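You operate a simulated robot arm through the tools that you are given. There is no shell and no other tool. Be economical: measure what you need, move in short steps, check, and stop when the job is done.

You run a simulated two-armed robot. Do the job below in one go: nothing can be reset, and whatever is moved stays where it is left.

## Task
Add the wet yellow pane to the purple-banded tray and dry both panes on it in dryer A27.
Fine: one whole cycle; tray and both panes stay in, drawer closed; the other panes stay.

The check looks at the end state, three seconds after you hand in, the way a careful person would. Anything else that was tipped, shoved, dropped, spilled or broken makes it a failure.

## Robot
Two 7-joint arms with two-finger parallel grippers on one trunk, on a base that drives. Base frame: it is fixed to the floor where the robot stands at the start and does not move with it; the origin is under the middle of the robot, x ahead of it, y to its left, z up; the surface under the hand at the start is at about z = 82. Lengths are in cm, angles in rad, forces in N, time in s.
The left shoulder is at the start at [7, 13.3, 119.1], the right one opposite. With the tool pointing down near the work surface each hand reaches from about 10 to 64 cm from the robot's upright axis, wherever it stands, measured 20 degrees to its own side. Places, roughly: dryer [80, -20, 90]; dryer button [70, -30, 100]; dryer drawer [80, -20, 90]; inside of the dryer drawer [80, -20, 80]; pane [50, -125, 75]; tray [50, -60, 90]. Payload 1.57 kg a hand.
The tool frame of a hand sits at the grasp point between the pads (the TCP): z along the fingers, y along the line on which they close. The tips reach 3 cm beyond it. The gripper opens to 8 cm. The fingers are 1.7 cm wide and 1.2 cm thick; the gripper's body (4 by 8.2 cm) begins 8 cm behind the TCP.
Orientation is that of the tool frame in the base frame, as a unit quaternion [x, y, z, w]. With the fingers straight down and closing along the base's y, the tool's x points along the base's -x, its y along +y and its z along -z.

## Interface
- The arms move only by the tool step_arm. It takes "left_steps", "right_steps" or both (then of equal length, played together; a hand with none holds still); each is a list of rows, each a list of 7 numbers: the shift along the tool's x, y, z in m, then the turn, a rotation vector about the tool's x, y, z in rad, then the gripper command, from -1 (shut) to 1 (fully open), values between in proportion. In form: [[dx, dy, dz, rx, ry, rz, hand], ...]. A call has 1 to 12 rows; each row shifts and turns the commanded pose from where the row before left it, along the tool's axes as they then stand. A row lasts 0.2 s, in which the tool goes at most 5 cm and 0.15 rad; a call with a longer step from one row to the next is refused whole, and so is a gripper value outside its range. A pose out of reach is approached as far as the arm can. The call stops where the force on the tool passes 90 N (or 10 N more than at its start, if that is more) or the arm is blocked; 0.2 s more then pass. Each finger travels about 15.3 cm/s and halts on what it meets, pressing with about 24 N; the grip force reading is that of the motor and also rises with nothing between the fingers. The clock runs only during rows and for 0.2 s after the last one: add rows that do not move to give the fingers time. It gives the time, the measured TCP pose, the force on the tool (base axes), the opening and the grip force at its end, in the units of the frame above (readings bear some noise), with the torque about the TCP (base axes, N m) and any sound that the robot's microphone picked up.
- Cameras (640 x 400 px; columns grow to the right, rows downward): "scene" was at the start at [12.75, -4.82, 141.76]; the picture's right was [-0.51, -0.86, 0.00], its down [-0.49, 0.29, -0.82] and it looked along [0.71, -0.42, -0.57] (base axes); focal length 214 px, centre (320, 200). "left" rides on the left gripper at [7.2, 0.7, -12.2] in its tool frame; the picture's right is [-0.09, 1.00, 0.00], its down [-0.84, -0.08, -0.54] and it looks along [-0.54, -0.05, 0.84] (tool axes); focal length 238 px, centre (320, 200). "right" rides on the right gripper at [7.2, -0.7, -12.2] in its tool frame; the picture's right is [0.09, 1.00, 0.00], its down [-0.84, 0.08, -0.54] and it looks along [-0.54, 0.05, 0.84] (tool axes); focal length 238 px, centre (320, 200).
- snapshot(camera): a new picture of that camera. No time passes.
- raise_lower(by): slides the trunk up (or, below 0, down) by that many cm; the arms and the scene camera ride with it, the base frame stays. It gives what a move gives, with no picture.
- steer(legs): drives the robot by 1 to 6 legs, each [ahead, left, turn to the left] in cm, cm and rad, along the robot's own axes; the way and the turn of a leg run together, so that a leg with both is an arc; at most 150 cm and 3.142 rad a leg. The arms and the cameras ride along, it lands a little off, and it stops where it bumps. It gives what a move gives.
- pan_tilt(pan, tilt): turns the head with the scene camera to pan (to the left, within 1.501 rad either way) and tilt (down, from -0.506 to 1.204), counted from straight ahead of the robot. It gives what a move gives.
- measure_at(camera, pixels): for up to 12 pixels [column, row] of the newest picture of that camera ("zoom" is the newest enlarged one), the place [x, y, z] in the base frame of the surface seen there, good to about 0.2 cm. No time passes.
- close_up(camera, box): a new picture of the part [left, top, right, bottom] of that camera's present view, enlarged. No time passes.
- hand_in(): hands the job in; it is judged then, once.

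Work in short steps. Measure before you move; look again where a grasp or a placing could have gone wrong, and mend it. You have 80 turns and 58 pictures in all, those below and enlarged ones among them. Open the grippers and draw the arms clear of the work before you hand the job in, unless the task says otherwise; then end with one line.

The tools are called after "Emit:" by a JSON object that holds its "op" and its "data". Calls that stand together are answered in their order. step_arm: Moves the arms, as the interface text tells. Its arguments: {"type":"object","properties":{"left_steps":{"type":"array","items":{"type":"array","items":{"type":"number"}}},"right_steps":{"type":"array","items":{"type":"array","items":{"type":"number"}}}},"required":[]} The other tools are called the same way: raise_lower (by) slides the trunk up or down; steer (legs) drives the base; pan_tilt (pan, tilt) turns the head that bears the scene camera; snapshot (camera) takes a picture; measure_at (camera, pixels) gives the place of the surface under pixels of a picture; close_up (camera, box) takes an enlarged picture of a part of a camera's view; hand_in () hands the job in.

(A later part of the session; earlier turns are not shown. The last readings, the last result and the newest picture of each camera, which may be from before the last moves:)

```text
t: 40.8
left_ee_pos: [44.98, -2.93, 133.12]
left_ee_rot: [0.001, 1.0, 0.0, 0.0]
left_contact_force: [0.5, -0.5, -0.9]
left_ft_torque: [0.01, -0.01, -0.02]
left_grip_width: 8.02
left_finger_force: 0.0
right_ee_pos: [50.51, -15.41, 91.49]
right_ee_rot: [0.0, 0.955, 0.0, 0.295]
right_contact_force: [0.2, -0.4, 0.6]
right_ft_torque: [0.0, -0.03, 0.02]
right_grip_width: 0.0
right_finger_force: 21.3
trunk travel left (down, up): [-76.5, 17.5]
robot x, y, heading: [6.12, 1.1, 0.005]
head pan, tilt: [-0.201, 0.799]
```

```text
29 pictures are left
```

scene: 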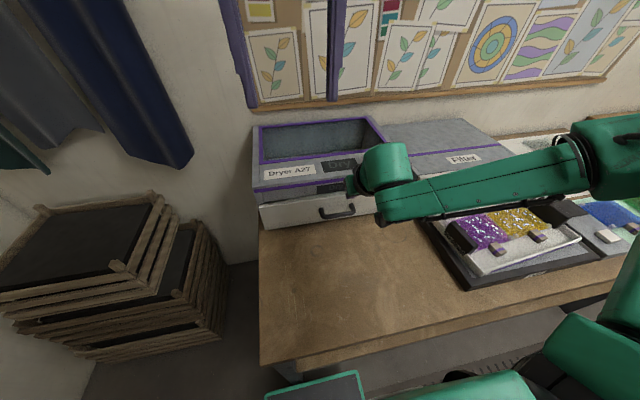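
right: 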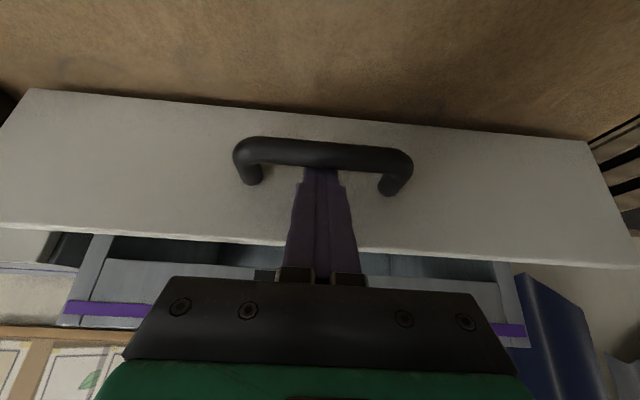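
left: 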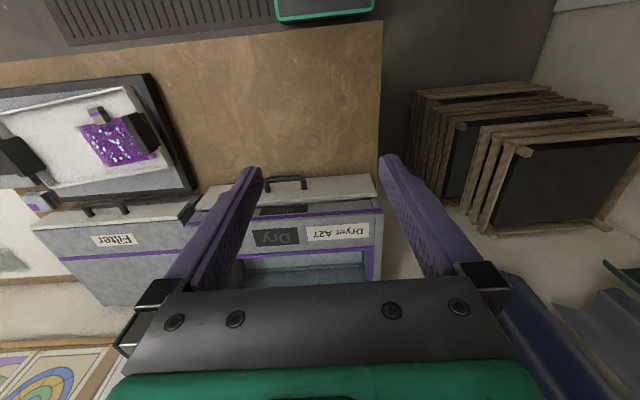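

The drawer follows freely. I pull 16 cm more.

Emit:
{"op": "step_arm", "data": {"right_steps": [[0.0124, 0, -0.0085, 0, 0, 0, -1], [0.0124, 0, -0.0085, 0, 0, 0, -1], [0.0124, 0, -0.0085, 0, 0, 0, -1], [0.0124, 0, -0.0085, 0, 0, 0, -1], [0.0124, 0, -0.0085, 0, 0, 0, -1], [0.0124, 0, -0.0085, 0, 0, 0, -1], [0.0124, 0, -0.0085, 0, 0, 0, -1], [0.0124, 0, -0.0085, 0, 0, 0, -1], [0.0124, 0, -0.0085, 0, 0, 0, -1], [0.0124, 0, -0.0085, 0, 0, 0, -1], [0.0082, 0, -0.0056, 0, 0, 0, -1], [0, 0, 0, 0, 0, 0, -1]]}}

Emit:
{"op": "snapshot", "data": {"camera": "scene"}}

```text
t: 42.1
left_ee_pos: [44.39, -2.54, 133.33]
left_ee_rot: [0.001, 1.0, -0.001, 0.001]
left_contact_force: [0.6, 0.3, -1.0]
left_ft_torque: [0.0, 0.04, 0.01]
left_grip_width: 7.99
left_finger_force: 0.2
right_ee_pos: [45.49, -15.26, 90.97]
right_ee_rot: [-0.005, 0.948, 0.001, 0.319]
right_contact_force: [-1.5, -2.2, 59.2]
right_ft_torque: [-1.27, 2.81, -1.2]
right_grip_width: 0.0
right_finger_force: 21.7
right hand out of reach, approached as far as the arm can: row 3, 4, 5, 6
trunk travel left (down, up): [-76.5, 17.5]
robot x, y, heading: [6.33, 1.11, 0.0]
head pan, tilt: [-0.201, 0.799]
stopped in row 6 (right hand): the force on the tool passed its limit at 101 N (the readings are from after the stop); the commanded pose is now the measured one
```

```text
28 pictures are left
```

scene: 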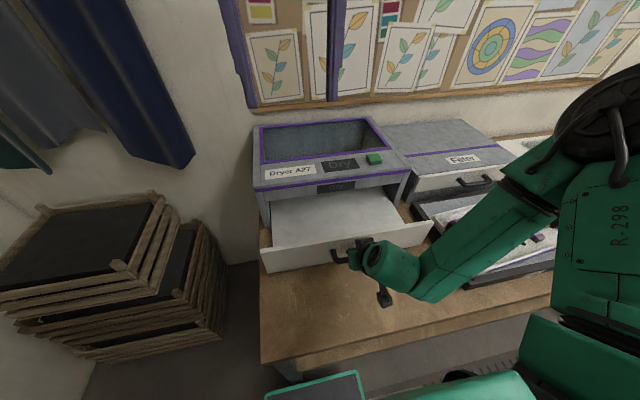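

The hand got 5 cm back then met a 59 N upward load as the tilted wrist ran out of reach. I zoom in to see.

Emit:
{"op": "close_up", "data": {"camera": "scene", "box": [250, 170, 506, 330]}}

Emit:
{"op": "measure_at", "data": {"camera": "scene", "pixels": [[385, 298], [383, 290], [400, 270], [420, 300], [300, 260], [330, 212], [460, 275], [377, 245], [427, 222], [262, 248]]}}

```text
2.50 times, centred on (378, 250) of scene
```

zoom: 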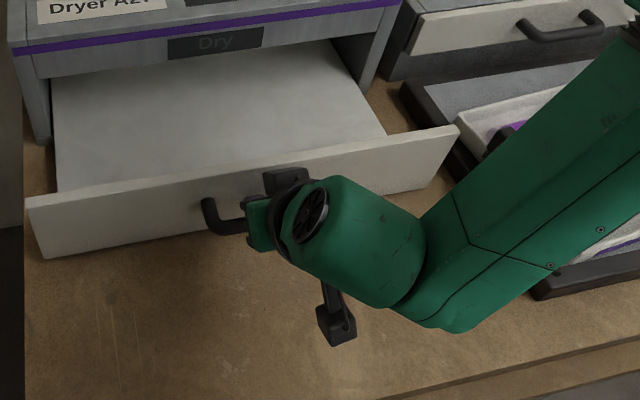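

```text
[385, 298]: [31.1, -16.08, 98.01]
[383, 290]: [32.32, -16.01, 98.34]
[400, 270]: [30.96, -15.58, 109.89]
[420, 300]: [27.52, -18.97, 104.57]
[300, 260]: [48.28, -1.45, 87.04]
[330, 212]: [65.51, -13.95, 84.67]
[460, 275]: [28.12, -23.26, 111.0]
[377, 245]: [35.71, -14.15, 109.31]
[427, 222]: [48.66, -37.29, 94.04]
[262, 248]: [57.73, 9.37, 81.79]
```

The drawer is 15 cm open and nothing but the bar touches the hand. I relieve the load with a slight rise, then I'll use the base to pull.

Emit:
{"op": "step_arm", "data": {"right_steps": [[-0.002, 0, -0.003, 0, 0, 0, -1], [-0.002, 0, -0.003, 0, 0, 0, -1], [0, 0, 0, 0, 0, 0, -1]]}}

```text
t: 42.9
left_ee_pos: [44.53, -2.58, 133.25]
left_ee_rot: [0.001, 1.0, -0.001, 0.001]
left_contact_force: [0.0, -0.3, 0.1]
left_ft_torque: [0.0, -0.03, 0.0]
left_grip_width: 7.99
left_finger_force: 0.1
right_ee_pos: [45.67, -15.34, 90.88]
right_ee_rot: [-0.004, 0.951, 0.002, 0.31]
right_contact_force: [0.5, 4.0, 31.7]
right_ft_torque: [0.46, 0.23, 0.29]
right_grip_width: 0.0
right_finger_force: 21.5
right hand out of reach, approached as far as the arm can: row 2
trunk travel left (down, up): [-76.5, 17.5]
robot x, y, heading: [5.79, 1.09, -0.003]
head pan, tilt: [-0.201, 0.799]
```

The arm is at its limit in this tilted pose. The bar is now within reach of a vertical hand, so I lift straight out of the gap, untilt and re-hook.

Emit:
{"op": "step_arm", "data": {"right_steps": [[-0.0118, 0, -0.0162, 0, 0, 0, -1], [-0.0118, 0, -0.0162, 0, 0, 0, -1], [-0.0118, 0, -0.0162, 0, 0, 0, -1], [-0.0118, 0, -0.0162, 0, 0, 0, -1], [0, 0, 0, 0, 0.15, 0, -1], [0, 0, 0, 0, 0.15, 0, -1], [0, 0, 0, 0, 0.15, 0, -1], [0, 0, 0, 0, 0.15, 0, -1], [0, 0, 0, 0, 0, 0, -1]]}}

Emit:
{"op": "snapshot", "data": {"camera": "right"}}

```text
t: 44.9
left_ee_pos: [44.98, -2.87, 133.11]
left_ee_rot: [0.0, 1.0, 0.0, 0.0]
left_contact_force: [0.3, -0.1, 0.5]
left_ft_torque: [0.0, -0.05, 0.0]
left_grip_width: 7.99
left_finger_force: 0.1
right_ee_pos: [49.51, -16.02, 96.55]
right_ee_rot: [-0.004, 1.0, 0.001, 0.013]
right_contact_force: [-1.2, -0.6, -0.2]
right_ft_torque: [-0.04, -0.03, 0.01]
right_grip_width: 0.02
right_finger_force: 21.3
right hand out of reach, approached as far as the arm can: row 1, 2, 3, 4
trunk travel left (down, up): [-76.5, 17.5]
robot x, y, heading: [6.42, 0.92, -0.0]
head pan, tilt: [-0.201, 0.799]
```

```text
26 pictures are left
```

right: 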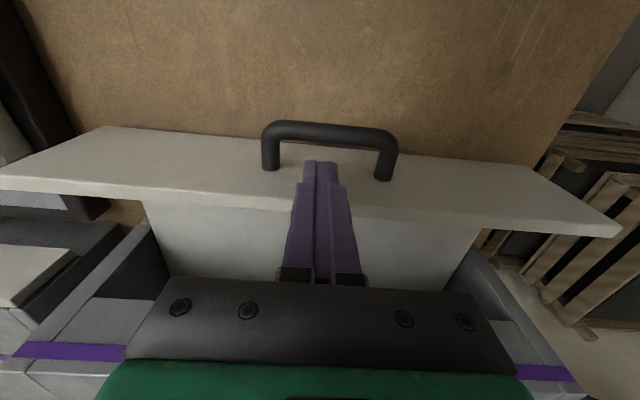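

Emit:
{"op": "measure_at", "data": {"camera": "right", "pixels": [[325, 130], [325, 138], [325, 152], [230, 170], [230, 200], [325, 127]]}}

```text
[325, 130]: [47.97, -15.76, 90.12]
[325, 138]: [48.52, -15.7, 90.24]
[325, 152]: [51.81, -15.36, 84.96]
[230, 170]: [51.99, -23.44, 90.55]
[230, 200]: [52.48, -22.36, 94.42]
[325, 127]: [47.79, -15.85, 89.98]
```

Bar centre now x≈48.4, front 51.9. I move to x=50.4 and go down vertically to z≈90.8.

Emit:
{"op": "step_arm", "data": {"right_steps": [[-0.009, 0, 0, 0, 0.026, 0, -1], [0, 0, 0.02, 0, 0, 0, -1], [0, 0, 0.02, 0, 0, 0, -1], [0, 0, 0.017, 0, 0, 0, -1], [0, 0, 0, 0, 0, 0, -1]]}}

```text
t: 46.1
left_ee_pos: [44.92, -2.98, 133.14]
left_ee_rot: [0.0, 1.0, 0.0, -0.001]
left_contact_force: [0.0, 0.6, -0.3]
left_ft_torque: [-0.01, 0.0, 0.0]
left_grip_width: 8.03
left_finger_force: 0.0
right_ee_pos: [50.48, -15.97, 90.55]
right_ee_rot: [-0.004, 1.0, 0.001, 0.0]
right_contact_force: [0.2, 0.1, -0.7]
right_ft_torque: [0.0, -0.02, -0.03]
right_grip_width: 0.01
right_finger_force: 21.5
trunk travel left (down, up): [-76.5, 17.5]
robot x, y, heading: [6.15, 0.82, -0.002]
head pan, tilt: [-0.201, 0.799]
```

In place with no contact. I pull back 15 cm.

Emit:
{"op": "step_arm", "data": {"right_steps": [[0.01, 0, 0, 0, 0, 0, -1], [0.01, 0, 0, 0, 0, 0, -1], [0.015, 0, 0, 0, 0, 0, -1], [0.015, 0, 0, 0, 0, 0, -1], [0.015, 0, 0, 0, 0, 0, -1], [0.015, 0, 0, 0, 0, 0, -1], [0.015, 0, 0, 0, 0, 0, -1], [0.015, 0, 0, 0, 0, 0, -1], [0.015, 0, 0, 0, 0, 0, -1], [0.015, 0, 0, 0, 0, 0, -1], [0.01, 0, 0, 0, 0, 0, -1], [0, 0, 0, 0, 0, 0, -1]]}}

Emit:
{"op": "snapshot", "data": {"camera": "right"}}

```text
t: 48.7
left_ee_pos: [44.95, -2.98, 133.17]
left_ee_rot: [0.001, 1.0, 0.0, -0.001]
left_contact_force: [-0.9, 0.0, -0.3]
left_ft_torque: [-0.05, -0.03, 0.0]
left_grip_width: 8.0
left_finger_force: 0.1
right_ee_pos: [39.43, -16.16, 90.67]
right_ee_rot: [-0.004, 1.0, 0.002, 0.0]
right_contact_force: [0.4, -0.5, 0.3]
right_ft_torque: [-0.01, 0.01, -0.02]
right_grip_width: 0.0
right_finger_force: 21.1
right hand out of reach, approached as far as the arm can: row 9, 10, 11
trunk travel left (down, up): [-76.5, 17.5]
robot x, y, heading: [6.22, 0.58, -0.004]
head pan, tilt: [-0.201, 0.799]
```

```text
25 pictures are left
```

right: 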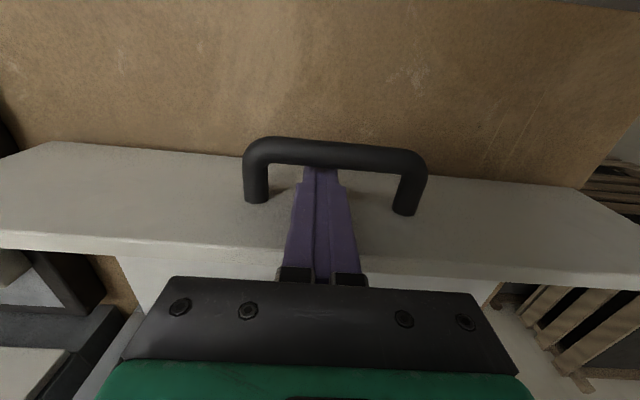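

The arm is at its near limit; drawer front is ≈41.3 (22 cm open). I back the base 4 cm to open a bit more, then look.

Emit:
{"op": "steer", "data": {"legs": [[-4, 0, 0]]}}

Emit:
{"op": "snapshot", "data": {"camera": "scene"}}

```text
t: 49.6
left_ee_pos: [41.53, -2.84, 132.86]
left_ee_rot: [0.0, 1.0, 0.0, -0.004]
left_contact_force: [0.7, -0.5, -0.4]
left_ft_torque: [0.02, 0.03, 0.01]
left_grip_width: 8.0
left_finger_force: 0.1
right_ee_pos: [35.97, -16.13, 90.45]
right_ee_rot: [-0.005, 1.0, 0.001, -0.003]
right_contact_force: [0.4, -0.2, -0.3]
right_ft_torque: [-0.01, 0.03, 0.02]
right_grip_width: 0.0
right_finger_force: 20.9
trunk travel left (down, up): [-76.5, 17.5]
robot x, y, heading: [2.22, 1.06, -0.006]
head pan, tilt: [-0.201, 0.799]
```

```text
24 pictures are left
```

scene: 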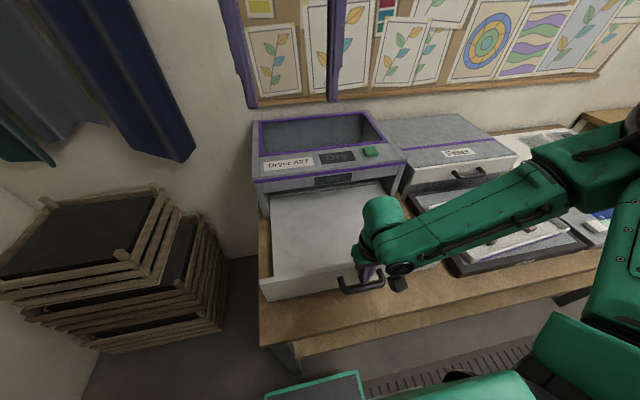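

The drawer is well out. I measure its floor, front wall, sides and the dryer's front.

Emit:
{"op": "measure_at", "data": {"camera": "scene", "pixels": [[275, 273], [275, 280], [330, 230], [272, 210], [268, 200], [380, 187], [330, 187], [340, 262], [262, 283], [350, 200], [385, 178], [300, 195]]}}

Emit:
{"op": "close_up", "data": {"camera": "scene", "box": [240, 140, 432, 310]}}

```text
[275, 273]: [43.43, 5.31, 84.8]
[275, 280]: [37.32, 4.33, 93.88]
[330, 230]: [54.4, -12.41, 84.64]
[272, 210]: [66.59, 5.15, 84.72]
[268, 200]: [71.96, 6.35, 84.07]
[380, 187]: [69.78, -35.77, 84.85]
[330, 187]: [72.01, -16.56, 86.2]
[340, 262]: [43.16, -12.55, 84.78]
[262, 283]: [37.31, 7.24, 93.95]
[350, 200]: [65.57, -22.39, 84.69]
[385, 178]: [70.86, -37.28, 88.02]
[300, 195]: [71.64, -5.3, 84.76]
```

```text
2.35 times, centred on (336, 225) of scene
```

zoom: 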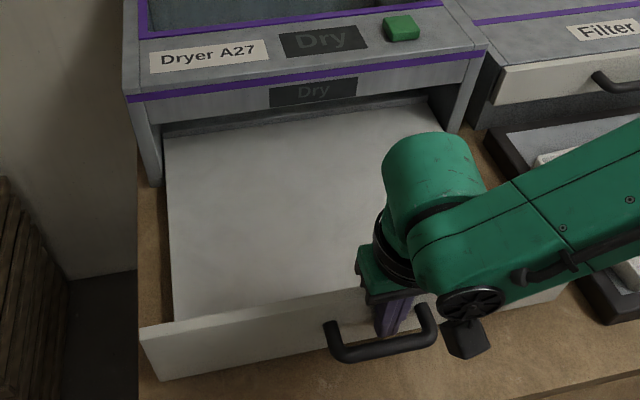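

Drawer floor z 84.7, y 5.5…−36, free x 38.5–64: ample for the tray (19×36). I lift the hand out and drive to the tray, turning 0.09 to match it.

Emit:
{"op": "step_arm", "data": {"right_steps": [[0, 0, -0.03, 0, 0, 0, -1], [0, 0, -0.05, 0, 0, 0, -1], [0, 0, -0.05, 0, 0, 0, 0], [0, 0, -0.05, 0, 0, 0, 1], [0, 0, 0, 0, 0, 0, 1]]}}

Emit:
{"op": "steer", "data": {"legs": [[0, -64, 0], [0, 0, 0.09]]}}

Emit:
{"op": "pan_tilt", "data": {"pan": 0.0, "tilt": 0.9}}

Emit:
{"op": "snapshot", "data": {"camera": "scene"}}

```text
t: 50.8
left_ee_pos: [41.02, -2.65, 133.07]
left_ee_rot: [0.0, 1.0, -0.001, -0.001]
left_contact_force: [-0.1, 0.2, 0.1]
left_ft_torque: [-0.03, 0.0, -0.01]
left_grip_width: 8.0
left_finger_force: 0.1
right_ee_pos: [35.82, -15.43, 108.32]
right_ee_rot: [-0.004, 1.0, 0.0, 0.0]
right_contact_force: [0.4, 0.9, 0.2]
right_ft_torque: [-0.02, 0.0, 0.0]
right_grip_width: 7.99
right_finger_force: 0.0
right hand out of reach, approached as far as the arm can: row 1
trunk travel left (down, up): [-76.5, 17.5]
robot x, y, heading: [2.26, 0.89, -0.004]
head pan, tilt: [-0.201, 0.799]
```

```text
t: 54.8
left_ee_pos: [41.04, -62.7, 133.0]
left_ee_rot: [-0.047, 0.999, 0.001, 0.0]
left_contact_force: [-0.3, -0.4, 0.2]
left_ft_torque: [0.0, 0.02, 0.02]
left_grip_width: 8.0
left_finger_force: 0.0
right_ee_pos: [37.26, -75.87, 108.24]
right_ee_rot: [-0.051, 0.999, 0.001, 0.001]
right_contact_force: [0.1, -0.3, 0.0]
right_ft_torque: [0.01, 0.0, 0.0]
right_grip_width: 7.99
right_finger_force: 0.0
trunk travel left (down, up): [-76.5, 17.5]
robot x, y, heading: [2.39, -62.5, 0.09]
head pan, tilt: [-0.201, 0.799]
```

```text
t: 55.5
left_ee_pos: [41.12, -62.53, 133.04]
left_ee_rot: [-0.048, 0.999, 0.0, 0.001]
left_contact_force: [0.3, -0.2, -0.9]
left_ft_torque: [0.0, -0.02, 0.03]
left_grip_width: 8.01
left_finger_force: 0.1
right_ee_pos: [37.09, -75.71, 108.26]
right_ee_rot: [-0.052, 0.999, 0.001, 0.0]
right_contact_force: [0.1, 0.4, 0.7]
right_ft_torque: [0.02, 0.01, 0.0]
right_grip_width: 8.0
right_finger_force: 0.0
trunk travel left (down, up): [-76.5, 17.5]
robot x, y, heading: [2.24, -62.33, 0.091]
head pan, tilt: [0.0, 0.901]
```

```text
22 pictures are left
```

scene: 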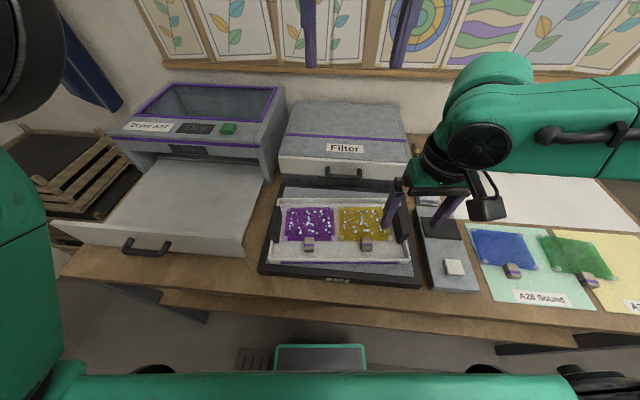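

Both handles are visible near (276,222) and (401,222). I zoom and measure them.

Emit:
{"op": "close_up", "data": {"camera": "scene", "box": [250, 170, 426, 280]}}

```text
3.64 times, centred on (338, 225) of scene
```

zoom: 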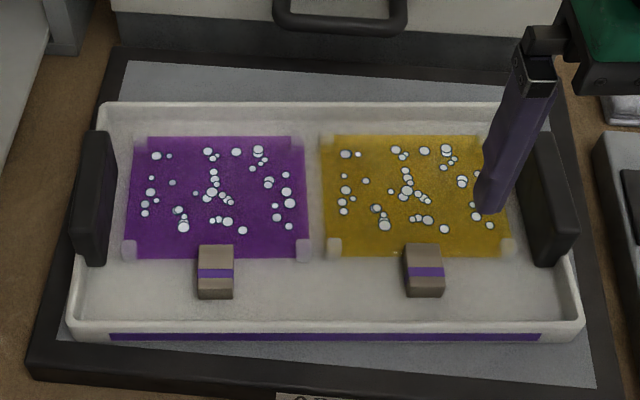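

Emit:
{"op": "measure_at", "data": {"camera": "zoom", "pixels": [[98, 135], [88, 200], [80, 255], [92, 260], [108, 200], [565, 170], [560, 225], [548, 262], [573, 230], [540, 145], [98, 265], [30, 300]]}}

Emit:
{"op": "measure_at", "data": {"camera": "scene", "pixels": [[270, 222], [276, 222], [281, 222], [268, 240], [281, 235], [401, 222], [407, 222], [396, 225]]}}

```text
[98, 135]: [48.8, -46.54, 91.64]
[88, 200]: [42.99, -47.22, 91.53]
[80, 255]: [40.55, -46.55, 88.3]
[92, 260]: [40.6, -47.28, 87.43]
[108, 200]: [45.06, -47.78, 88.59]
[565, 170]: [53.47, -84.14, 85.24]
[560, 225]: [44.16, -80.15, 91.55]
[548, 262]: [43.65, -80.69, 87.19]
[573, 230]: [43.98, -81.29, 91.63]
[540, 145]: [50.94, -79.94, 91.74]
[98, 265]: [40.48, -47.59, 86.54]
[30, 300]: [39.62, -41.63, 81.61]
```

```text
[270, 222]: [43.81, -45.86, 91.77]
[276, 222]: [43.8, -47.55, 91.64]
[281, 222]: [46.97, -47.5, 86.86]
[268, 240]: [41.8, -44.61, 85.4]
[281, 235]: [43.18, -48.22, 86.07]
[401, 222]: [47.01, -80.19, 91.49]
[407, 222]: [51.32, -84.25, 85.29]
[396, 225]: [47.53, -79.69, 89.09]
```

Left handle centre (44.7,−46.65), right (47.4,−80.6), tops z 91.6, ~2 cm thick. I bring both hands above them at z≈102.

Emit:
{"op": "step_arm", "data": {"left_steps": [[-0.00636, 0.0194, 0.0388, 0, 0, 0, 0.1], [-0.00636, 0.0194, 0.0388, 0, 0, 0, 0.1], [-0.00636, 0.0194, 0.0388, 0, 0, 0, 0.1], [-0.00636, 0.0194, 0.0388, 0, 0, 0, 0.1], [-0.00636, 0.0194, 0.0388, 0, 0, 0, 0.1], [-0.00636, 0.0194, 0.0388, 0, 0, 0, 0.1], [-0.00636, 0.0194, 0.0388, 0, 0, 0, 0.1], [-0.00636, 0.0194, 0.0388, 0, 0, 0, 0.1], [0, 0, 0, 0, 0, 0, 0.1], [0, 0, 0, 0, 0, 0, 0.1]], "right_steps": [[-0.01218, -0.00741, 0.00788, 0, 0, 0, 0.1], [-0.01218, -0.00741, 0.00788, 0, 0, 0, 0.1], [-0.01218, -0.00741, 0.00788, 0, 0, 0, 0.1], [-0.01218, -0.00741, 0.00788, 0, 0, 0, 0.1], [-0.01218, -0.00741, 0.00788, 0, 0, 0, 0.1], [-0.01218, -0.00741, 0.00788, 0, 0, 0, 0.1], [-0.01218, -0.00741, 0.00788, 0, 0, 0, 0.1], [-0.01218, -0.00741, 0.00788, 0, 0, 0, 0.1], [0, 0, 0, 0, 0, 0, 0.1], [0, 0, 0, 0, 0, 0, 0.1]]}}

Emit:
{"op": "snapshot", "data": {"camera": "left"}}

Emit:
{"op": "snapshot", "data": {"camera": "right"}}

```text
t: 57.7
left_ee_pos: [44.61, -46.31, 102.09]
left_ee_rot: [-0.048, 0.999, 0.0, 0.0]
left_contact_force: [-0.6, -0.4, -0.4]
left_ft_torque: [0.01, 0.0, 0.02]
left_grip_width: 4.38
left_finger_force: 0.1
right_ee_pos: [47.54, -80.68, 101.73]
right_ee_rot: [-0.052, 0.999, 0.001, 0.0]
right_contact_force: [1.1, 0.0, -0.4]
right_ft_torque: [0.0, 0.02, -0.01]
right_grip_width: 4.41
right_finger_force: 0.1
trunk travel left (down, up): [-76.5, 17.5]
robot x, y, heading: [2.31, -62.51, 0.095]
head pan, tilt: [0.0, 0.901]
```

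```text
20 pictures are left
```

left: 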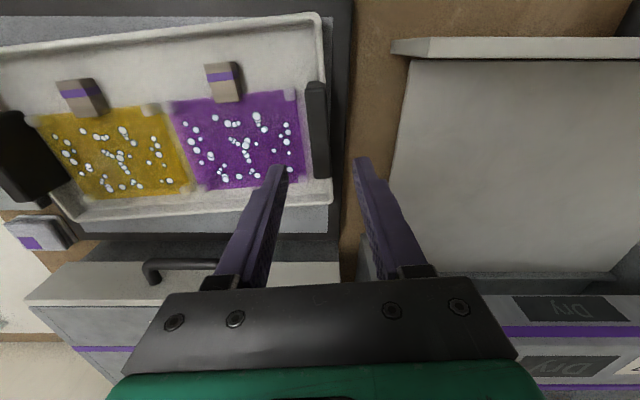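

```text
19 pictures are left
```

right: 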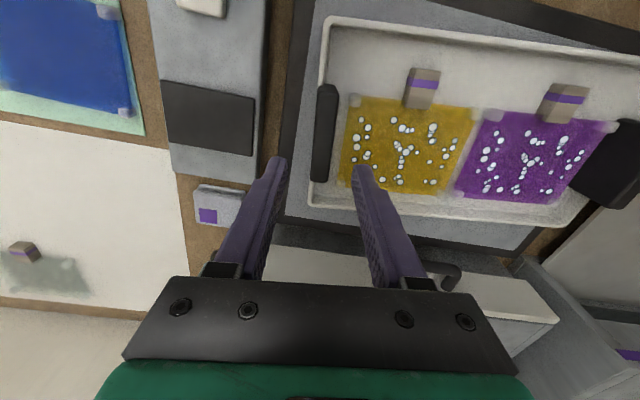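

I refine handle positions from the hand cameras.

Emit:
{"op": "measure_at", "data": {"camera": "left", "pixels": [[310, 90], [324, 90], [312, 130], [326, 130], [316, 170], [328, 172]]}}

Emit:
{"op": "measure_at", "data": {"camera": "right", "pixels": [[320, 95], [335, 95], [317, 135], [331, 135], [313, 175], [326, 175]]}}

```text
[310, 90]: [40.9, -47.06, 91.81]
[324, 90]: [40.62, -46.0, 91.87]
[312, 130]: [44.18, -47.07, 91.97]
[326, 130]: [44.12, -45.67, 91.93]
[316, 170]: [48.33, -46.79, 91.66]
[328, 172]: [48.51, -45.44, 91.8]
```

```text
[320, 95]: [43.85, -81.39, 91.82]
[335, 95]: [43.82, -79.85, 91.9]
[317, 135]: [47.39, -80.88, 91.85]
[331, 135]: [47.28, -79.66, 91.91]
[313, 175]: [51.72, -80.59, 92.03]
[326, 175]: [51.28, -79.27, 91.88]
```

Left is centred; right needs +0.4 in y. Both descend to z≈91.8.

Emit:
{"op": "step_arm", "data": {"left_steps": [[0, 0, 0.03, 0, 0, 0, 0.1], [0, 0, 0.03, 0, 0, 0, 0.1], [0, 0, 0.025, 0, 0, 0, 0.1], [0, 0, 0.018, 0, 0, 0, 0.1], [0, 0, 0, 0, 0, 0, 0.1]], "right_steps": [[0, 0.0043, 0.03, 0, 0, 0, 0.1], [0, 0, 0.03, 0, 0, 0, 0.1], [0, 0, 0.025, 0, 0, 0, 0.1], [0, 0, 0.0145, 0, 0, 0, 0.1], [0, 0, 0, 0, 0, 0, 0.1]]}}

Emit:
{"op": "step_arm", "data": {"left_steps": [[0, 0, 0, 0, 0, 0, -0.3], [0, 0, 0, 0, 0, 0, -1], [0, 0, 0, 0, 0, 0, -1], [0, 0, 0, 0, 0, 0, -1]], "right_steps": [[0, 0, 0, 0, 0, 0, -0.3], [0, 0, 0, 0, 0, 0, -1], [0, 0, 0, 0, 0, 0, -1], [0, 0, 0, 0, 0, 0, -1]]}}

```text
t: 58.9
left_ee_pos: [44.68, -46.51, 91.64]
left_ee_rot: [-0.047, 0.999, 0.0, 0.0]
left_contact_force: [0.3, -0.2, -0.2]
left_ft_torque: [-0.02, 0.0, -0.02]
left_grip_width: 4.42
left_finger_force: 0.1
right_ee_pos: [47.43, -80.38, 92.16]
right_ee_rot: [-0.051, 0.999, 0.002, 0.0]
right_contact_force: [0.4, 1.0, 0.7]
right_ft_torque: [-0.02, -0.01, 0.03]
right_grip_width: 4.39
right_finger_force: 0.1
trunk travel left (down, up): [-76.5, 17.5]
robot x, y, heading: [1.97, -62.28, 0.092]
head pan, tilt: [0.0, 0.901]
```

```text
t: 59.9
left_ee_pos: [44.72, -46.39, 91.75]
left_ee_rot: [-0.048, 0.999, 0.001, -0.001]
left_contact_force: [-2.9, 9.7, 0.9]
left_ft_torque: [-0.05, 0.01, -0.15]
left_grip_width: 1.97
left_finger_force: 23.8
right_ee_pos: [47.56, -80.42, 91.99]
right_ee_rot: [-0.05, 0.999, 0.0, 0.001]
right_contact_force: [2.2, -9.1, 0.3]
right_ft_torque: [-0.11, -0.11, -0.38]
right_grip_width: 1.99
right_finger_force: 24.3
trunk travel left (down, up): [-76.5, 17.5]
robot x, y, heading: [2.51, -62.08, 0.09]
head pan, tilt: [0.0, 0.901]
```

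Both handles are gripped at 2 cm. I raise with the trunk so both hands stay in step: 2 cm first, then more.

Emit:
{"op": "raise_lower", "data": {"by": 2}}

Emit:
{"op": "raise_lower", "data": {"by": 12}}

Emit:
{"op": "snapshot", "data": {"camera": "scene"}}

```text
t: 60.6
left_ee_pos: [44.69, -46.54, 93.67]
left_ee_rot: [-0.048, 0.999, 0.001, -0.001]
left_contact_force: [-2.6, 14.1, -4.0]
left_ft_torque: [-0.01, 0.11, -0.18]
left_grip_width: 1.98
left_finger_force: 24.2
right_ee_pos: [47.52, -80.3, 93.96]
right_ee_rot: [-0.051, 0.999, 0.0, -0.001]
right_contact_force: [2.1, -15.4, -4.6]
right_ft_torque: [-0.19, -0.04, -0.29]
right_grip_width: 1.99
right_finger_force: 24.1
trunk travel left (down, up): [-78.5, 15.5]
robot x, y, heading: [2.32, -62.19, 0.095]
head pan, tilt: [0.0, 0.901]
```

```text
t: 62.1
left_ee_pos: [44.82, -46.54, 105.72]
left_ee_rot: [-0.048, 0.999, 0.001, -0.001]
left_contact_force: [-2.5, 20.8, -2.7]
left_ft_torque: [0.02, -0.02, -0.1]
left_grip_width: 1.98
left_finger_force: 23.8
right_ee_pos: [47.64, -80.35, 105.91]
right_ee_rot: [-0.05, 0.999, 0.0, -0.001]
right_contact_force: [3.3, -20.7, -4.1]
right_ft_torque: [-0.28, 0.06, -0.28]
right_grip_width: 1.97
right_finger_force: 23.6
trunk travel left (down, up): [-90.5, 3.5]
robot x, y, heading: [2.48, -62.57, 0.093]
head pan, tilt: [0.0, 0.901]
```

```text
18 pictures are left
```

scene: 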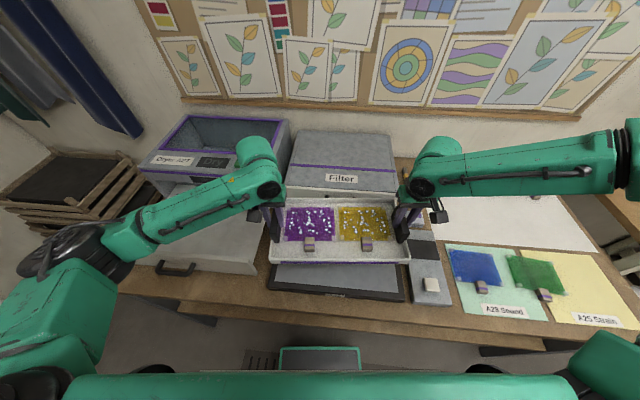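

Tray lifted level with both panes in place. Internal squeeze has risen to ~20 N, so I ease the hands outward 1 mm each.

Emit:
{"op": "step_arm", "data": {"left_steps": [[0, 0.001, 0, 0, 0, 0, -1], [0, 0, 0, 0, 0, 0, -1]], "right_steps": [[0, -0.001, 0, 0, 0, 0, -1], [0, 0, 0, 0, 0, 0, -1]]}}

```text
t: 62.7
left_ee_pos: [44.83, -46.55, 105.65]
left_ee_rot: [-0.047, 0.999, 0.0, -0.001]
left_contact_force: [-1.1, 12.5, -3.5]
left_ft_torque: [0.35, -0.19, 0.03]
left_grip_width: 1.99
left_finger_force: 23.9
right_ee_pos: [47.44, -80.34, 105.85]
right_ee_rot: [-0.052, 0.999, 0.0, 0.0]
right_contact_force: [2.5, -12.6, -3.5]
right_ft_torque: [-0.3, 0.19, -0.2]
right_grip_width: 1.99
right_finger_force: 24.1
trunk travel left (down, up): [-90.5, 3.5]
robot x, y, heading: [2.32, -62.62, 0.094]
head pan, tilt: [0.0, 0.901]
```

Now I straighten the heading, drive left 52 cm, and then I'll check before going ahead.

Emit:
{"op": "steer", "data": {"legs": [[0, 0, -0.09], [0, 51.5, 0]]}}

Emit:
{"op": "snapshot", "data": {"camera": "scene"}}

```text
t: 66.3
left_ee_pos: [45.82, 2.07, 105.64]
left_ee_rot: [-0.002, 1.0, 0.0, 0.0]
left_contact_force: [-0.7, -9.0, -5.4]
left_ft_torque: [0.05, 0.07, -0.04]
left_grip_width: 1.97
left_finger_force: 24.1
right_ee_pos: [45.51, -31.96, 105.92]
right_ee_rot: [-0.007, 1.0, 0.001, 0.001]
right_contact_force: [1.3, 8.5, -2.6]
right_ft_torque: [0.07, -0.07, -0.3]
right_grip_width: 1.98
right_finger_force: 24.3
trunk travel left (down, up): [-90.5, 3.5]
robot x, y, heading: [2.0, -10.09, 0.006]
head pan, tilt: [0.0, 0.901]
```

```text
17 pictures are left
```

scene: 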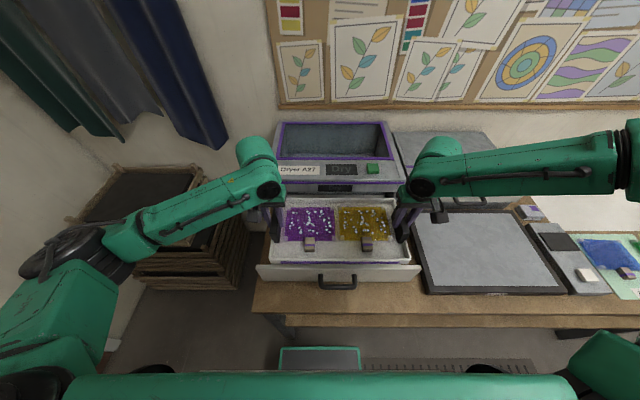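

Tray centre is at (45.7, −14.95), right above the drawer laterally. I measure the drawer front again and drive ahead 4.5 cm.

Emit:
{"op": "measure_at", "data": {"camera": "scene", "pixels": [[280, 266], [400, 267], [270, 250], [280, 262], [266, 272], [412, 272], [340, 190], [285, 192], [395, 192]]}}

Emit:
{"op": "steer", "data": {"legs": [[4.5, 0, 0]]}}

Emit:
{"op": "snapshot", "data": {"camera": "scene"}}

```text
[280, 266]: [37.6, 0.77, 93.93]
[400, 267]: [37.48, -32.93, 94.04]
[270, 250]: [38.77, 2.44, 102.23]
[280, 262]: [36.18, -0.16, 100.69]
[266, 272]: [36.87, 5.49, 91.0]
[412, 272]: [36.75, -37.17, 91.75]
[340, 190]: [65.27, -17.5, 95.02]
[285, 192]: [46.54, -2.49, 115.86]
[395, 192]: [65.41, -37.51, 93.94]
```

```text
t: 67.2
left_ee_pos: [49.44, 2.18, 106.03]
left_ee_rot: [-0.002, 1.0, -0.001, 0.003]
left_contact_force: [-1.4, 0.1, -4.2]
left_ft_torque: [0.11, -0.07, 0.02]
left_grip_width: 1.98
left_finger_force: 24.3
right_ee_pos: [49.07, -31.85, 106.31]
right_ee_rot: [-0.006, 1.0, 0.001, 0.003]
right_contact_force: [-0.3, 1.9, -3.0]
right_ft_torque: [-0.12, -0.01, -0.39]
right_grip_width: 1.96
right_finger_force: 24.1
trunk travel left (down, up): [-90.5, 3.5]
robot x, y, heading: [5.99, -10.1, 0.004]
head pan, tilt: [0.0, 0.901]
```

```text
16 pictures are left
```

scene: 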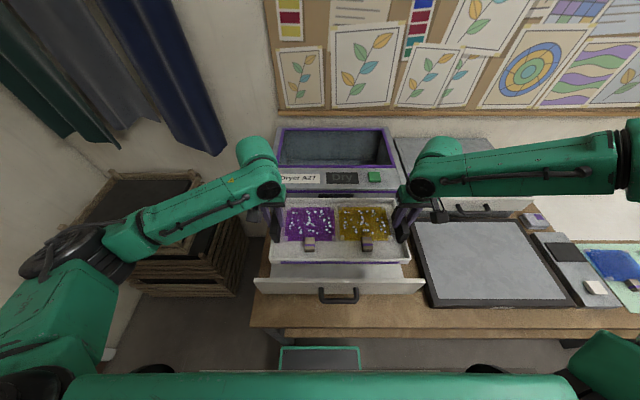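

Centre is x≈49.3 with the tray's near edge ≈39.5, inner panel ≈38.7. I shift both hands ahead 1.5 cm for margin, then check the measurement.

Emit:
{"op": "step_arm", "data": {"left_steps": [[-0.005, 0, 0, 0, 0, 0, -1], [-0.01, 0, 0, 0, 0, 0, -1], [0, 0, 0, 0, 0, 0, -1], [0, 0, 0, 0, 0, 0, -1]], "right_steps": [[-0.005, 0, 0, 0, 0, 0, -1], [-0.01, 0, 0, 0, 0, 0, -1], [0, 0, 0, 0, 0, 0, -1], [0, 0, 0, 0, 0, 0, -1]]}}

Emit:
{"op": "close_up", "data": {"camera": "scene", "box": [240, 170, 432, 310]}}

```text
t: 68.2
left_ee_pos: [51.83, 2.16, 105.57]
left_ee_rot: [-0.002, 1.0, 0.0, -0.001]
left_contact_force: [-1.1, -1.7, -2.0]
left_ft_torque: [-0.11, 0.09, -0.07]
left_grip_width: 1.98
left_finger_force: 23.9
right_ee_pos: [51.56, -31.91, 105.93]
right_ee_rot: [-0.006, 1.0, 0.001, 0.0]
right_contact_force: [1.3, 1.8, -5.3]
right_ft_torque: [-0.28, -0.07, -0.27]
right_grip_width: 2.0
right_finger_force: 24.5
trunk travel left (down, up): [-90.5, 3.5]
robot x, y, heading: [6.33, -9.58, 0.004]
head pan, tilt: [0.0, 0.901]
```

```text
2.86 times, centred on (336, 240) of scene
```

zoom: 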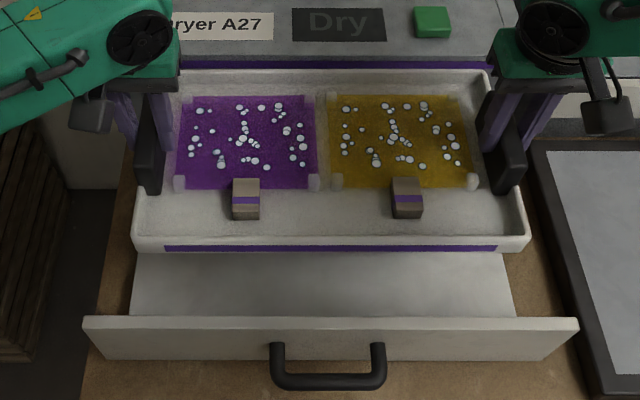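

Tray centre x≈51.7: near edge ≈42, far edge ≈61.5, below the overhang at 65.3. I lower with the trunk 13 cm.

Emit:
{"op": "raise_lower", "data": {"by": -13}}

Emit:
{"op": "close_up", "data": {"camera": "scene", "box": [230, 130, 442, 300]}}

```text
t: 69.7
left_ee_pos: [51.75, 2.08, 92.58]
left_ee_rot: [-0.002, 1.0, -0.001, -0.001]
left_contact_force: [-1.2, -3.9, -1.9]
left_ft_torque: [-0.09, -0.03, 0.05]
left_grip_width: 1.97
left_finger_force: 23.5
right_ee_pos: [51.52, -31.82, 92.87]
right_ee_rot: [-0.007, 1.0, 0.0, 0.0]
right_contact_force: [0.6, 3.6, -4.5]
right_ft_torque: [-0.22, 0.06, -0.25]
right_grip_width: 1.99
right_finger_force: 24.5
trunk travel left (down, up): [-77.5, 16.5]
robot x, y, heading: [6.51, -9.81, 0.004]
head pan, tilt: [0.0, 0.901]
```

```text
2.35 times, centred on (336, 215) of scene
```

zoom: 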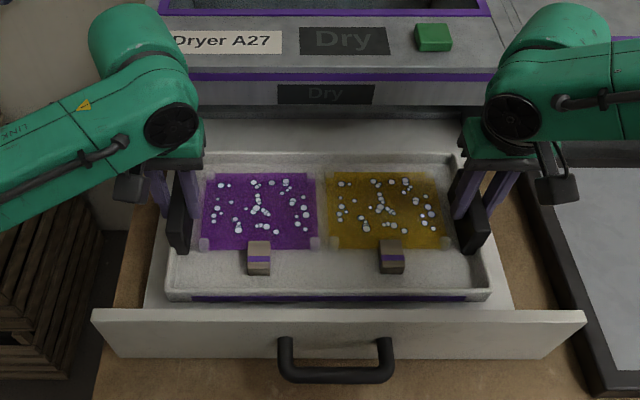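

Well inside the drawer. I lower the last ~1.4 cm in small steps, watching the vertical force.

Emit:
{"op": "raise_lower", "data": {"by": -1.1}}

Emit:
{"op": "raise_lower", "data": {"by": -0.3}}

```text
t: 70.3
left_ee_pos: [51.69, 2.16, 91.51]
left_ee_rot: [-0.002, 1.0, -0.002, -0.001]
left_contact_force: [-0.6, -3.6, -2.1]
left_ft_torque: [-0.11, -0.03, -0.02]
left_grip_width: 1.97
left_finger_force: 24.1
right_ee_pos: [51.47, -31.84, 91.82]
right_ee_rot: [-0.006, 1.0, 0.001, 0.0]
right_contact_force: [0.8, 3.7, -4.7]
right_ft_torque: [-0.26, -0.01, -0.28]
right_grip_width: 2.0
right_finger_force: 24.0
trunk travel left (down, up): [-76.4, 17.6]
robot x, y, heading: [6.52, -9.85, 0.009]
head pan, tilt: [0.0, 0.901]
```

```text
t: 70.8
left_ee_pos: [51.66, 2.16, 91.17]
left_ee_rot: [-0.002, 1.0, -0.001, -0.001]
left_contact_force: [0.0, -4.5, -0.4]
left_ft_torque: [-0.05, 0.02, -0.06]
left_grip_width: 1.96
left_finger_force: 24.7
right_ee_pos: [51.46, -31.82, 91.53]
right_ee_rot: [-0.006, 1.0, 0.001, -0.001]
right_contact_force: [0.7, 3.9, -4.6]
right_ft_torque: [-0.22, -0.3, -0.31]
right_grip_width: 2.02
right_finger_force: 23.7
trunk travel left (down, up): [-76.1, 17.9]
robot x, y, heading: [6.56, -9.91, 0.004]
head pan, tilt: [0.0, 0.901]
```

Left side begins to rest. Another few mm.

Emit:
{"op": "raise_lower", "data": {"by": -0.2}}

Emit:
{"op": "raise_lower", "data": {"by": -0.15}}

```text
t: 71.4
left_ee_pos: [51.53, 2.08, 91.14]
left_ee_rot: [-0.002, 1.0, -0.001, 0.001]
left_contact_force: [-1.4, -4.2, 12.3]
left_ft_torque: [0.08, 0.73, -0.02]
left_grip_width: 1.97
left_finger_force: 23.7
right_ee_pos: [51.29, -31.92, 91.48]
right_ee_rot: [-0.006, 1.0, 0.001, 0.002]
right_contact_force: [2.3, 3.9, 3.6]
right_ft_torque: [-0.1, 0.59, -0.35]
right_grip_width: 1.96
right_finger_force: 24.1
trunk travel left (down, up): [-75.9, 18.1]
robot x, y, heading: [6.43, -9.71, 0.001]
head pan, tilt: [0.0, 0.901]
```

```text
t: 71.9
left_ee_pos: [51.39, 2.12, 91.14]
left_ee_rot: [-0.002, 1.0, -0.001, 0.002]
left_contact_force: [0.5, -2.5, 21.4]
left_ft_torque: [0.09, 0.28, -0.04]
left_grip_width: 2.0
left_finger_force: 24.1
right_ee_pos: [51.17, -31.83, 91.5]
right_ee_rot: [-0.008, 1.0, 0.001, 0.003]
right_contact_force: [1.4, 1.9, 13.1]
right_ft_torque: [-0.17, 0.4, -0.35]
right_grip_width: 1.98
right_finger_force: 24.5
trunk travel left (down, up): [-75.7, 18.3]
robot x, y, heading: [6.44, -9.86, 0.004]
head pan, tilt: [0.0, 0.901]
```

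The tray rests (21/13 N). I raise 0.25 to unload, then open both grippers a little.

Emit:
{"op": "raise_lower", "data": {"by": 0.25}}

Emit:
{"op": "step_arm", "data": {"left_steps": [[0, 0, 0, 0, 0, 0, -0.4], [0, 0, 0, 0, 0, 0, 0.0], [0, 0, 0, 0, 0, 0, 0.0]], "right_steps": [[0, 0, 0, 0, 0, 0, -0.4], [0, 0, 0, 0, 0, 0, 0.0], [0, 0, 0, 0, 0, 0, 0.0]]}}

Emit:
{"op": "raise_lower", "data": {"by": 14}}

Emit:
{"op": "snapshot", "data": {"camera": "scene"}}

```text
t: 72.4
left_ee_pos: [51.41, 2.14, 91.32]
left_ee_rot: [-0.002, 1.0, 0.001, 0.0]
left_contact_force: [-2.1, -4.2, 12.3]
left_ft_torque: [0.01, -0.57, -0.03]
left_grip_width: 2.0
left_finger_force: 23.8
right_ee_pos: [51.16, -32.0, 91.49]
right_ee_rot: [-0.007, 1.0, 0.002, 0.001]
right_contact_force: [1.9, 3.8, 0.3]
right_ft_torque: [-0.13, -0.58, -0.27]
right_grip_width: 2.0
right_finger_force: 24.1
trunk travel left (down, up): [-76.0, 18.0]
robot x, y, heading: [5.99, -9.93, 0.002]
head pan, tilt: [0.0, 0.901]
```

```text
t: 73.2
left_ee_pos: [51.68, 2.15, 91.09]
left_ee_rot: [-0.002, 1.0, 0.001, -0.001]
left_contact_force: [-0.1, -0.2, 0.6]
left_ft_torque: [-0.01, 0.01, 0.01]
left_grip_width: 4.02
left_finger_force: 0.1
right_ee_pos: [51.43, -31.94, 91.44]
right_ee_rot: [-0.006, 1.0, 0.0, 0.0]
right_contact_force: [1.0, 0.7, 0.7]
right_ft_torque: [-0.01, -0.01, 0.02]
right_grip_width: 3.98
right_finger_force: 0.0
trunk travel left (down, up): [-76.0, 18.0]
robot x, y, heading: [6.27, -9.79, 0.009]
head pan, tilt: [0.0, 0.901]
```

```text
t: 74.9
left_ee_pos: [51.68, 2.24, 105.16]
left_ee_rot: [-0.002, 1.0, -0.001, -0.001]
left_contact_force: [1.1, 0.4, -0.1]
left_ft_torque: [0.03, -0.01, 0.03]
left_grip_width: 4.01
left_finger_force: 0.1
right_ee_pos: [51.4, -31.86, 105.52]
right_ee_rot: [-0.005, 1.0, 0.001, 0.0]
right_contact_force: [-0.7, -0.8, -0.3]
right_ft_torque: [0.0, 0.01, 0.05]
right_grip_width: 3.98
right_finger_force: 0.0
trunk travel left (down, up): [-90.0, 4.0]
robot x, y, heading: [6.67, -9.57, 0.002]
head pan, tilt: [0.0, 0.901]
```

```text
13 pictures are left
```

scene: 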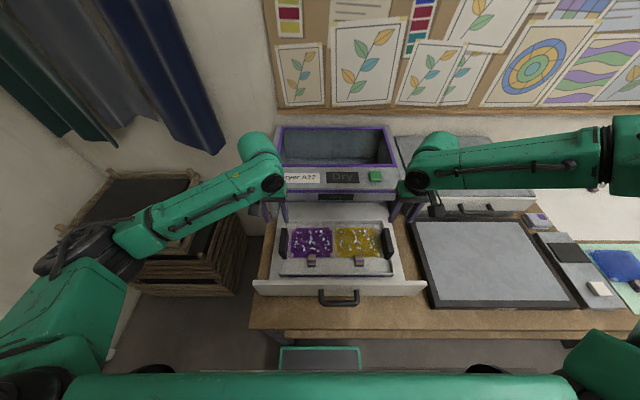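

The tray with both panes sits in the drawer. I back the robot 14 cm, then lift the left hand away and bring the right hand in front of the handle bar.

Emit:
{"op": "steer", "data": {"legs": [[-14, 0, 0]]}}

Emit:
{"op": "step_arm", "data": {"left_steps": [[0, 0.01, -0.03, 0, 0, 0, 0.0], [0, 0.01, -0.03, 0, 0, 0, 0.0], [0, 0.01, -0.03, 0, 0, 0, 0.0], [0, 0.01, -0.03, 0, 0, 0, 0.0], [0, 0.01, -0.03, 0, 0, 0, 0.0], [0, 0.01, -0.03, 0, 0, 0, 0.0], [0, 0, -0.03, 0, 0, 0, 0.0], [0, 0, -0.03, 0, 0, 0, 0.0]], "right_steps": [[0.011, 0.02, 0, 0, 0, 0, -0.5], [0.011, 0.02, 0, 0, 0, 0, -1], [0.011, 0.02, 0, 0, 0, 0, -1], [0.011, 0.02, 0, 0, 0, 0, -1], [0.011, 0.02, 0, 0, 0, 0, -1], [0.011, 0.02, 0, 0, 0, 0, -1], [0.011, 0.02, 0, 0, 0, 0, -1], [0.011, 0.02, 0, 0, 0, 0, -1]]}}

Emit:
{"op": "snapshot", "data": {"camera": "scene"}}

```text
t: 76.2
left_ee_pos: [38.23, 2.11, 105.04]
left_ee_rot: [-0.002, 1.0, 0.001, -0.001]
left_contact_force: [0.0, -0.3, -0.8]
left_ft_torque: [0.01, 0.01, 0.02]
left_grip_width: 4.0
left_finger_force: 0.0
right_ee_pos: [38.04, -31.86, 105.31]
right_ee_rot: [-0.007, 1.0, 0.001, -0.001]
right_contact_force: [-0.2, -0.9, -0.6]
right_ft_torque: [-0.01, -0.01, 0.01]
right_grip_width: 3.97
right_finger_force: 0.1
trunk travel left (down, up): [-90.0, 4.0]
robot x, y, heading: [-7.21, -10.03, 0.003]
head pan, tilt: [0.0, 0.901]
```

```text
t: 78.0
left_ee_pos: [37.93, 7.93, 129.14]
left_ee_rot: [-0.002, 1.0, -0.001, -0.001]
left_contact_force: [-0.3, -0.5, 0.7]
left_ft_torque: [-0.01, 0.01, 0.02]
left_grip_width: 4.0
left_finger_force: 0.1
right_ee_pos: [28.66, -16.1, 105.52]
right_ee_rot: [-0.006, 1.0, 0.002, 0.001]
right_contact_force: [-0.8, -0.8, 0.2]
right_ft_torque: [0.03, 0.02, 0.02]
right_grip_width: 0.0
right_finger_force: 21.5
trunk travel left (down, up): [-90.0, 4.0]
robot x, y, heading: [-7.34, -10.17, 0.006]
head pan, tilt: [0.0, 0.901]
```

```text
12 pictures are left
```

scene: 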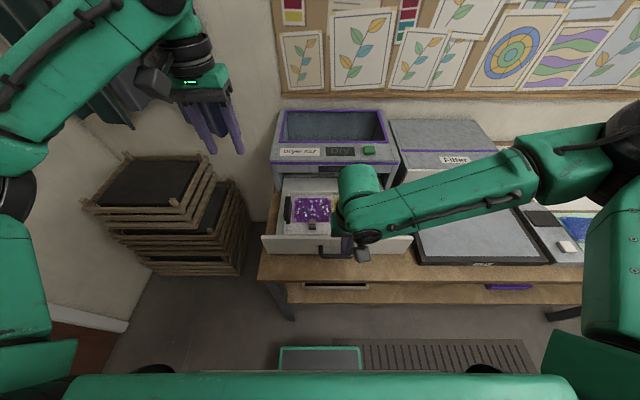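

I lower the trunk 15.5 cm so the closed right fingers stand in front of the bar.

Emit:
{"op": "raise_lower", "data": {"by": -15.5}}

Emit:
{"op": "snapshot", "data": {"camera": "right"}}

```text
t: 79.8
left_ee_pos: [38.06, 7.92, 113.68]
left_ee_rot: [-0.003, 1.0, 0.0, -0.001]
left_contact_force: [0.2, 0.4, 0.5]
left_ft_torque: [0.02, -0.03, 0.0]
left_grip_width: 3.98
left_finger_force: 0.1
right_ee_pos: [28.58, -16.17, 90.03]
right_ee_rot: [-0.007, 1.0, 0.002, 0.0]
right_contact_force: [-0.4, -0.5, -0.2]
right_ft_torque: [0.02, -0.01, -0.01]
right_grip_width: 0.01
right_finger_force: 21.3
trunk travel left (down, up): [-74.5, 19.5]
robot x, y, heading: [-7.24, -10.11, 0.001]
head pan, tilt: [0.0, 0.901]
```

```text
11 pictures are left
```

right: 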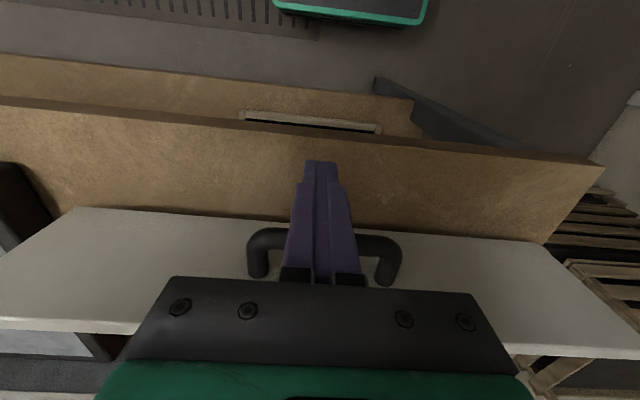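

Fingers stand before the bar. I push ahead gently.

Emit:
{"op": "step_arm", "data": {"right_steps": [[-0.015, 0, 0, 0, 0, 0, -1], [-0.015, 0, 0, 0, 0, 0, -1], [-0.008, 0, 0, 0, 0, 0, -1], [-0.008, 0, 0, 0, 0, 0, -1], [-0.01, 0, 0, 0, 0, 0, -1], [-0.012, 0, 0, 0, 0, 0, -1], [-0.014, 0, 0, 0, 0, 0, -1], [-0.014, 0, 0, 0, 0, 0, -1], [-0.014, 0, 0, 0, 0, 0, -1], [-0.014, 0, 0, 0, 0, 0, -1], [-0.012, 0, 0, 0, 0, 0, -1], [-0.01, 0, 0, 0, 0, 0, -1]]}}

Emit:
{"op": "step_arm", "data": {"right_steps": [[-0.01, 0, 0, 0, 0, 0, -1], [-0.012, 0, 0, 0, 0, 0, -1], [-0.012, 0, 0, 0, 0, 0, -1], [-0.01, 0, 0, 0, 0, 0, -1], [0, 0, 0, 0, 0, 0, -1]]}}

Emit:
{"op": "snapshot", "data": {"camera": "scene"}}

```text
t: 82.4
left_ee_pos: [38.02, 7.94, 113.69]
left_ee_rot: [-0.003, 1.0, 0.0, 0.0]
left_contact_force: [0.1, -0.6, -0.1]
left_ft_torque: [0.01, 0.0, 0.0]
left_grip_width: 4.02
left_finger_force: 0.1
right_ee_pos: [39.92, -21.12, 92.68]
right_ee_rot: [-0.006, 1.0, 0.003, 0.002]
right_contact_force: [-0.1, 0.0, 0.8]
right_ft_torque: [-0.01, -0.01, 0.01]
right_grip_width: 0.0
right_finger_force: 21.2
right hand out of reach, approached as far as the arm can: row 1, 2, 3, 4, 5, 6, 7, 8, 9, 10, 11, 12
trunk travel left (down, up): [-74.5, 19.5]
robot x, y, heading: [-7.46, -9.76, 0.005]
head pan, tilt: [0.0, 0.901]
```

```text
t: 83.6
left_ee_pos: [38.01, 7.93, 113.62]
left_ee_rot: [-0.002, 1.0, -0.001, 0.0]
left_contact_force: [0.3, 0.4, -0.1]
left_ft_torque: [0.0, -0.02, 0.02]
left_grip_width: 4.01
left_finger_force: 0.0
right_ee_pos: [42.07, -23.07, 93.73]
right_ee_rot: [-0.007, 1.0, 0.002, 0.001]
right_contact_force: [0.4, 0.3, -0.7]
right_ft_torque: [0.03, 0.0, 0.0]
right_grip_width: 0.01
right_finger_force: 21.3
right hand out of reach, approached as far as the arm can: row 1, 2, 3, 4
trunk travel left (down, up): [-74.5, 19.5]
robot x, y, heading: [-7.34, -10.06, 0.004]
head pan, tilt: [0.0, 0.901]
```

```text
10 pictures are left
```

scene: 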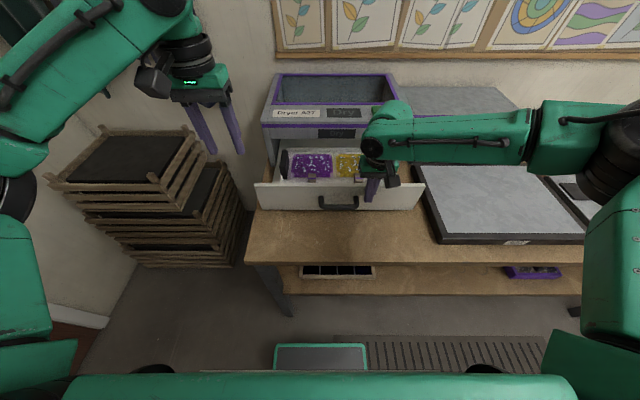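

The arm slid aside at its reach limit but pushed the drawer ~5 cm. I back off, shift left so the right hand faces the bar squarely, lower it, and push with the base.

Emit:
{"op": "steer", "data": {"legs": [[-8, 0, 0], [0, 7.5, 0]]}}

Emit:
{"op": "raise_lower", "data": {"by": -3.6}}

Emit:
{"op": "snapshot", "data": {"camera": "right"}}

```text
t: 85.2
left_ee_pos: [30.08, 14.93, 113.65]
left_ee_rot: [-0.001, 1.0, 0.001, 0.0]
left_contact_force: [0.5, -0.6, 0.0]
left_ft_torque: [0.0, 0.02, 0.0]
left_grip_width: 4.02
left_finger_force: 0.0
right_ee_pos: [34.15, -16.03, 93.72]
right_ee_rot: [-0.005, 1.0, 0.004, 0.002]
right_contact_force: [0.3, 0.5, -0.3]
right_ft_torque: [0.03, 0.01, 0.02]
right_grip_width: 0.0
right_finger_force: 21.8
trunk travel left (down, up): [-74.5, 19.5]
robot x, y, heading: [-15.46, -2.59, 0.004]
head pan, tilt: [0.0, 0.901]
```

```text
t: 86.0
left_ee_pos: [30.1, 15.35, 109.95]
left_ee_rot: [-0.002, 1.0, -0.001, 0.0]
left_contact_force: [0.3, -0.1, 0.0]
left_ft_torque: [0.03, 0.02, 0.02]
left_grip_width: 4.01
left_finger_force: 0.2
right_ee_pos: [34.03, -15.64, 90.13]
right_ee_rot: [-0.007, 1.0, 0.003, 0.001]
right_contact_force: [-0.1, 0.1, 0.3]
right_ft_torque: [0.02, -0.03, 0.0]
right_grip_width: 0.0
right_finger_force: 21.6
trunk travel left (down, up): [-70.9, 23.1]
robot x, y, heading: [-15.21, -2.16, -0.004]
head pan, tilt: [0.0, 0.901]
```

```text
9 pictures are left
```

right: 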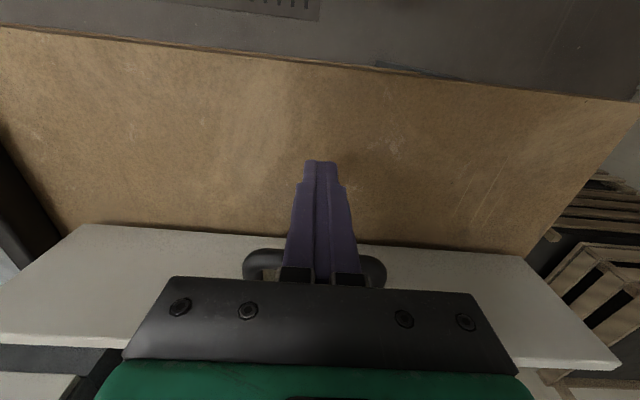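

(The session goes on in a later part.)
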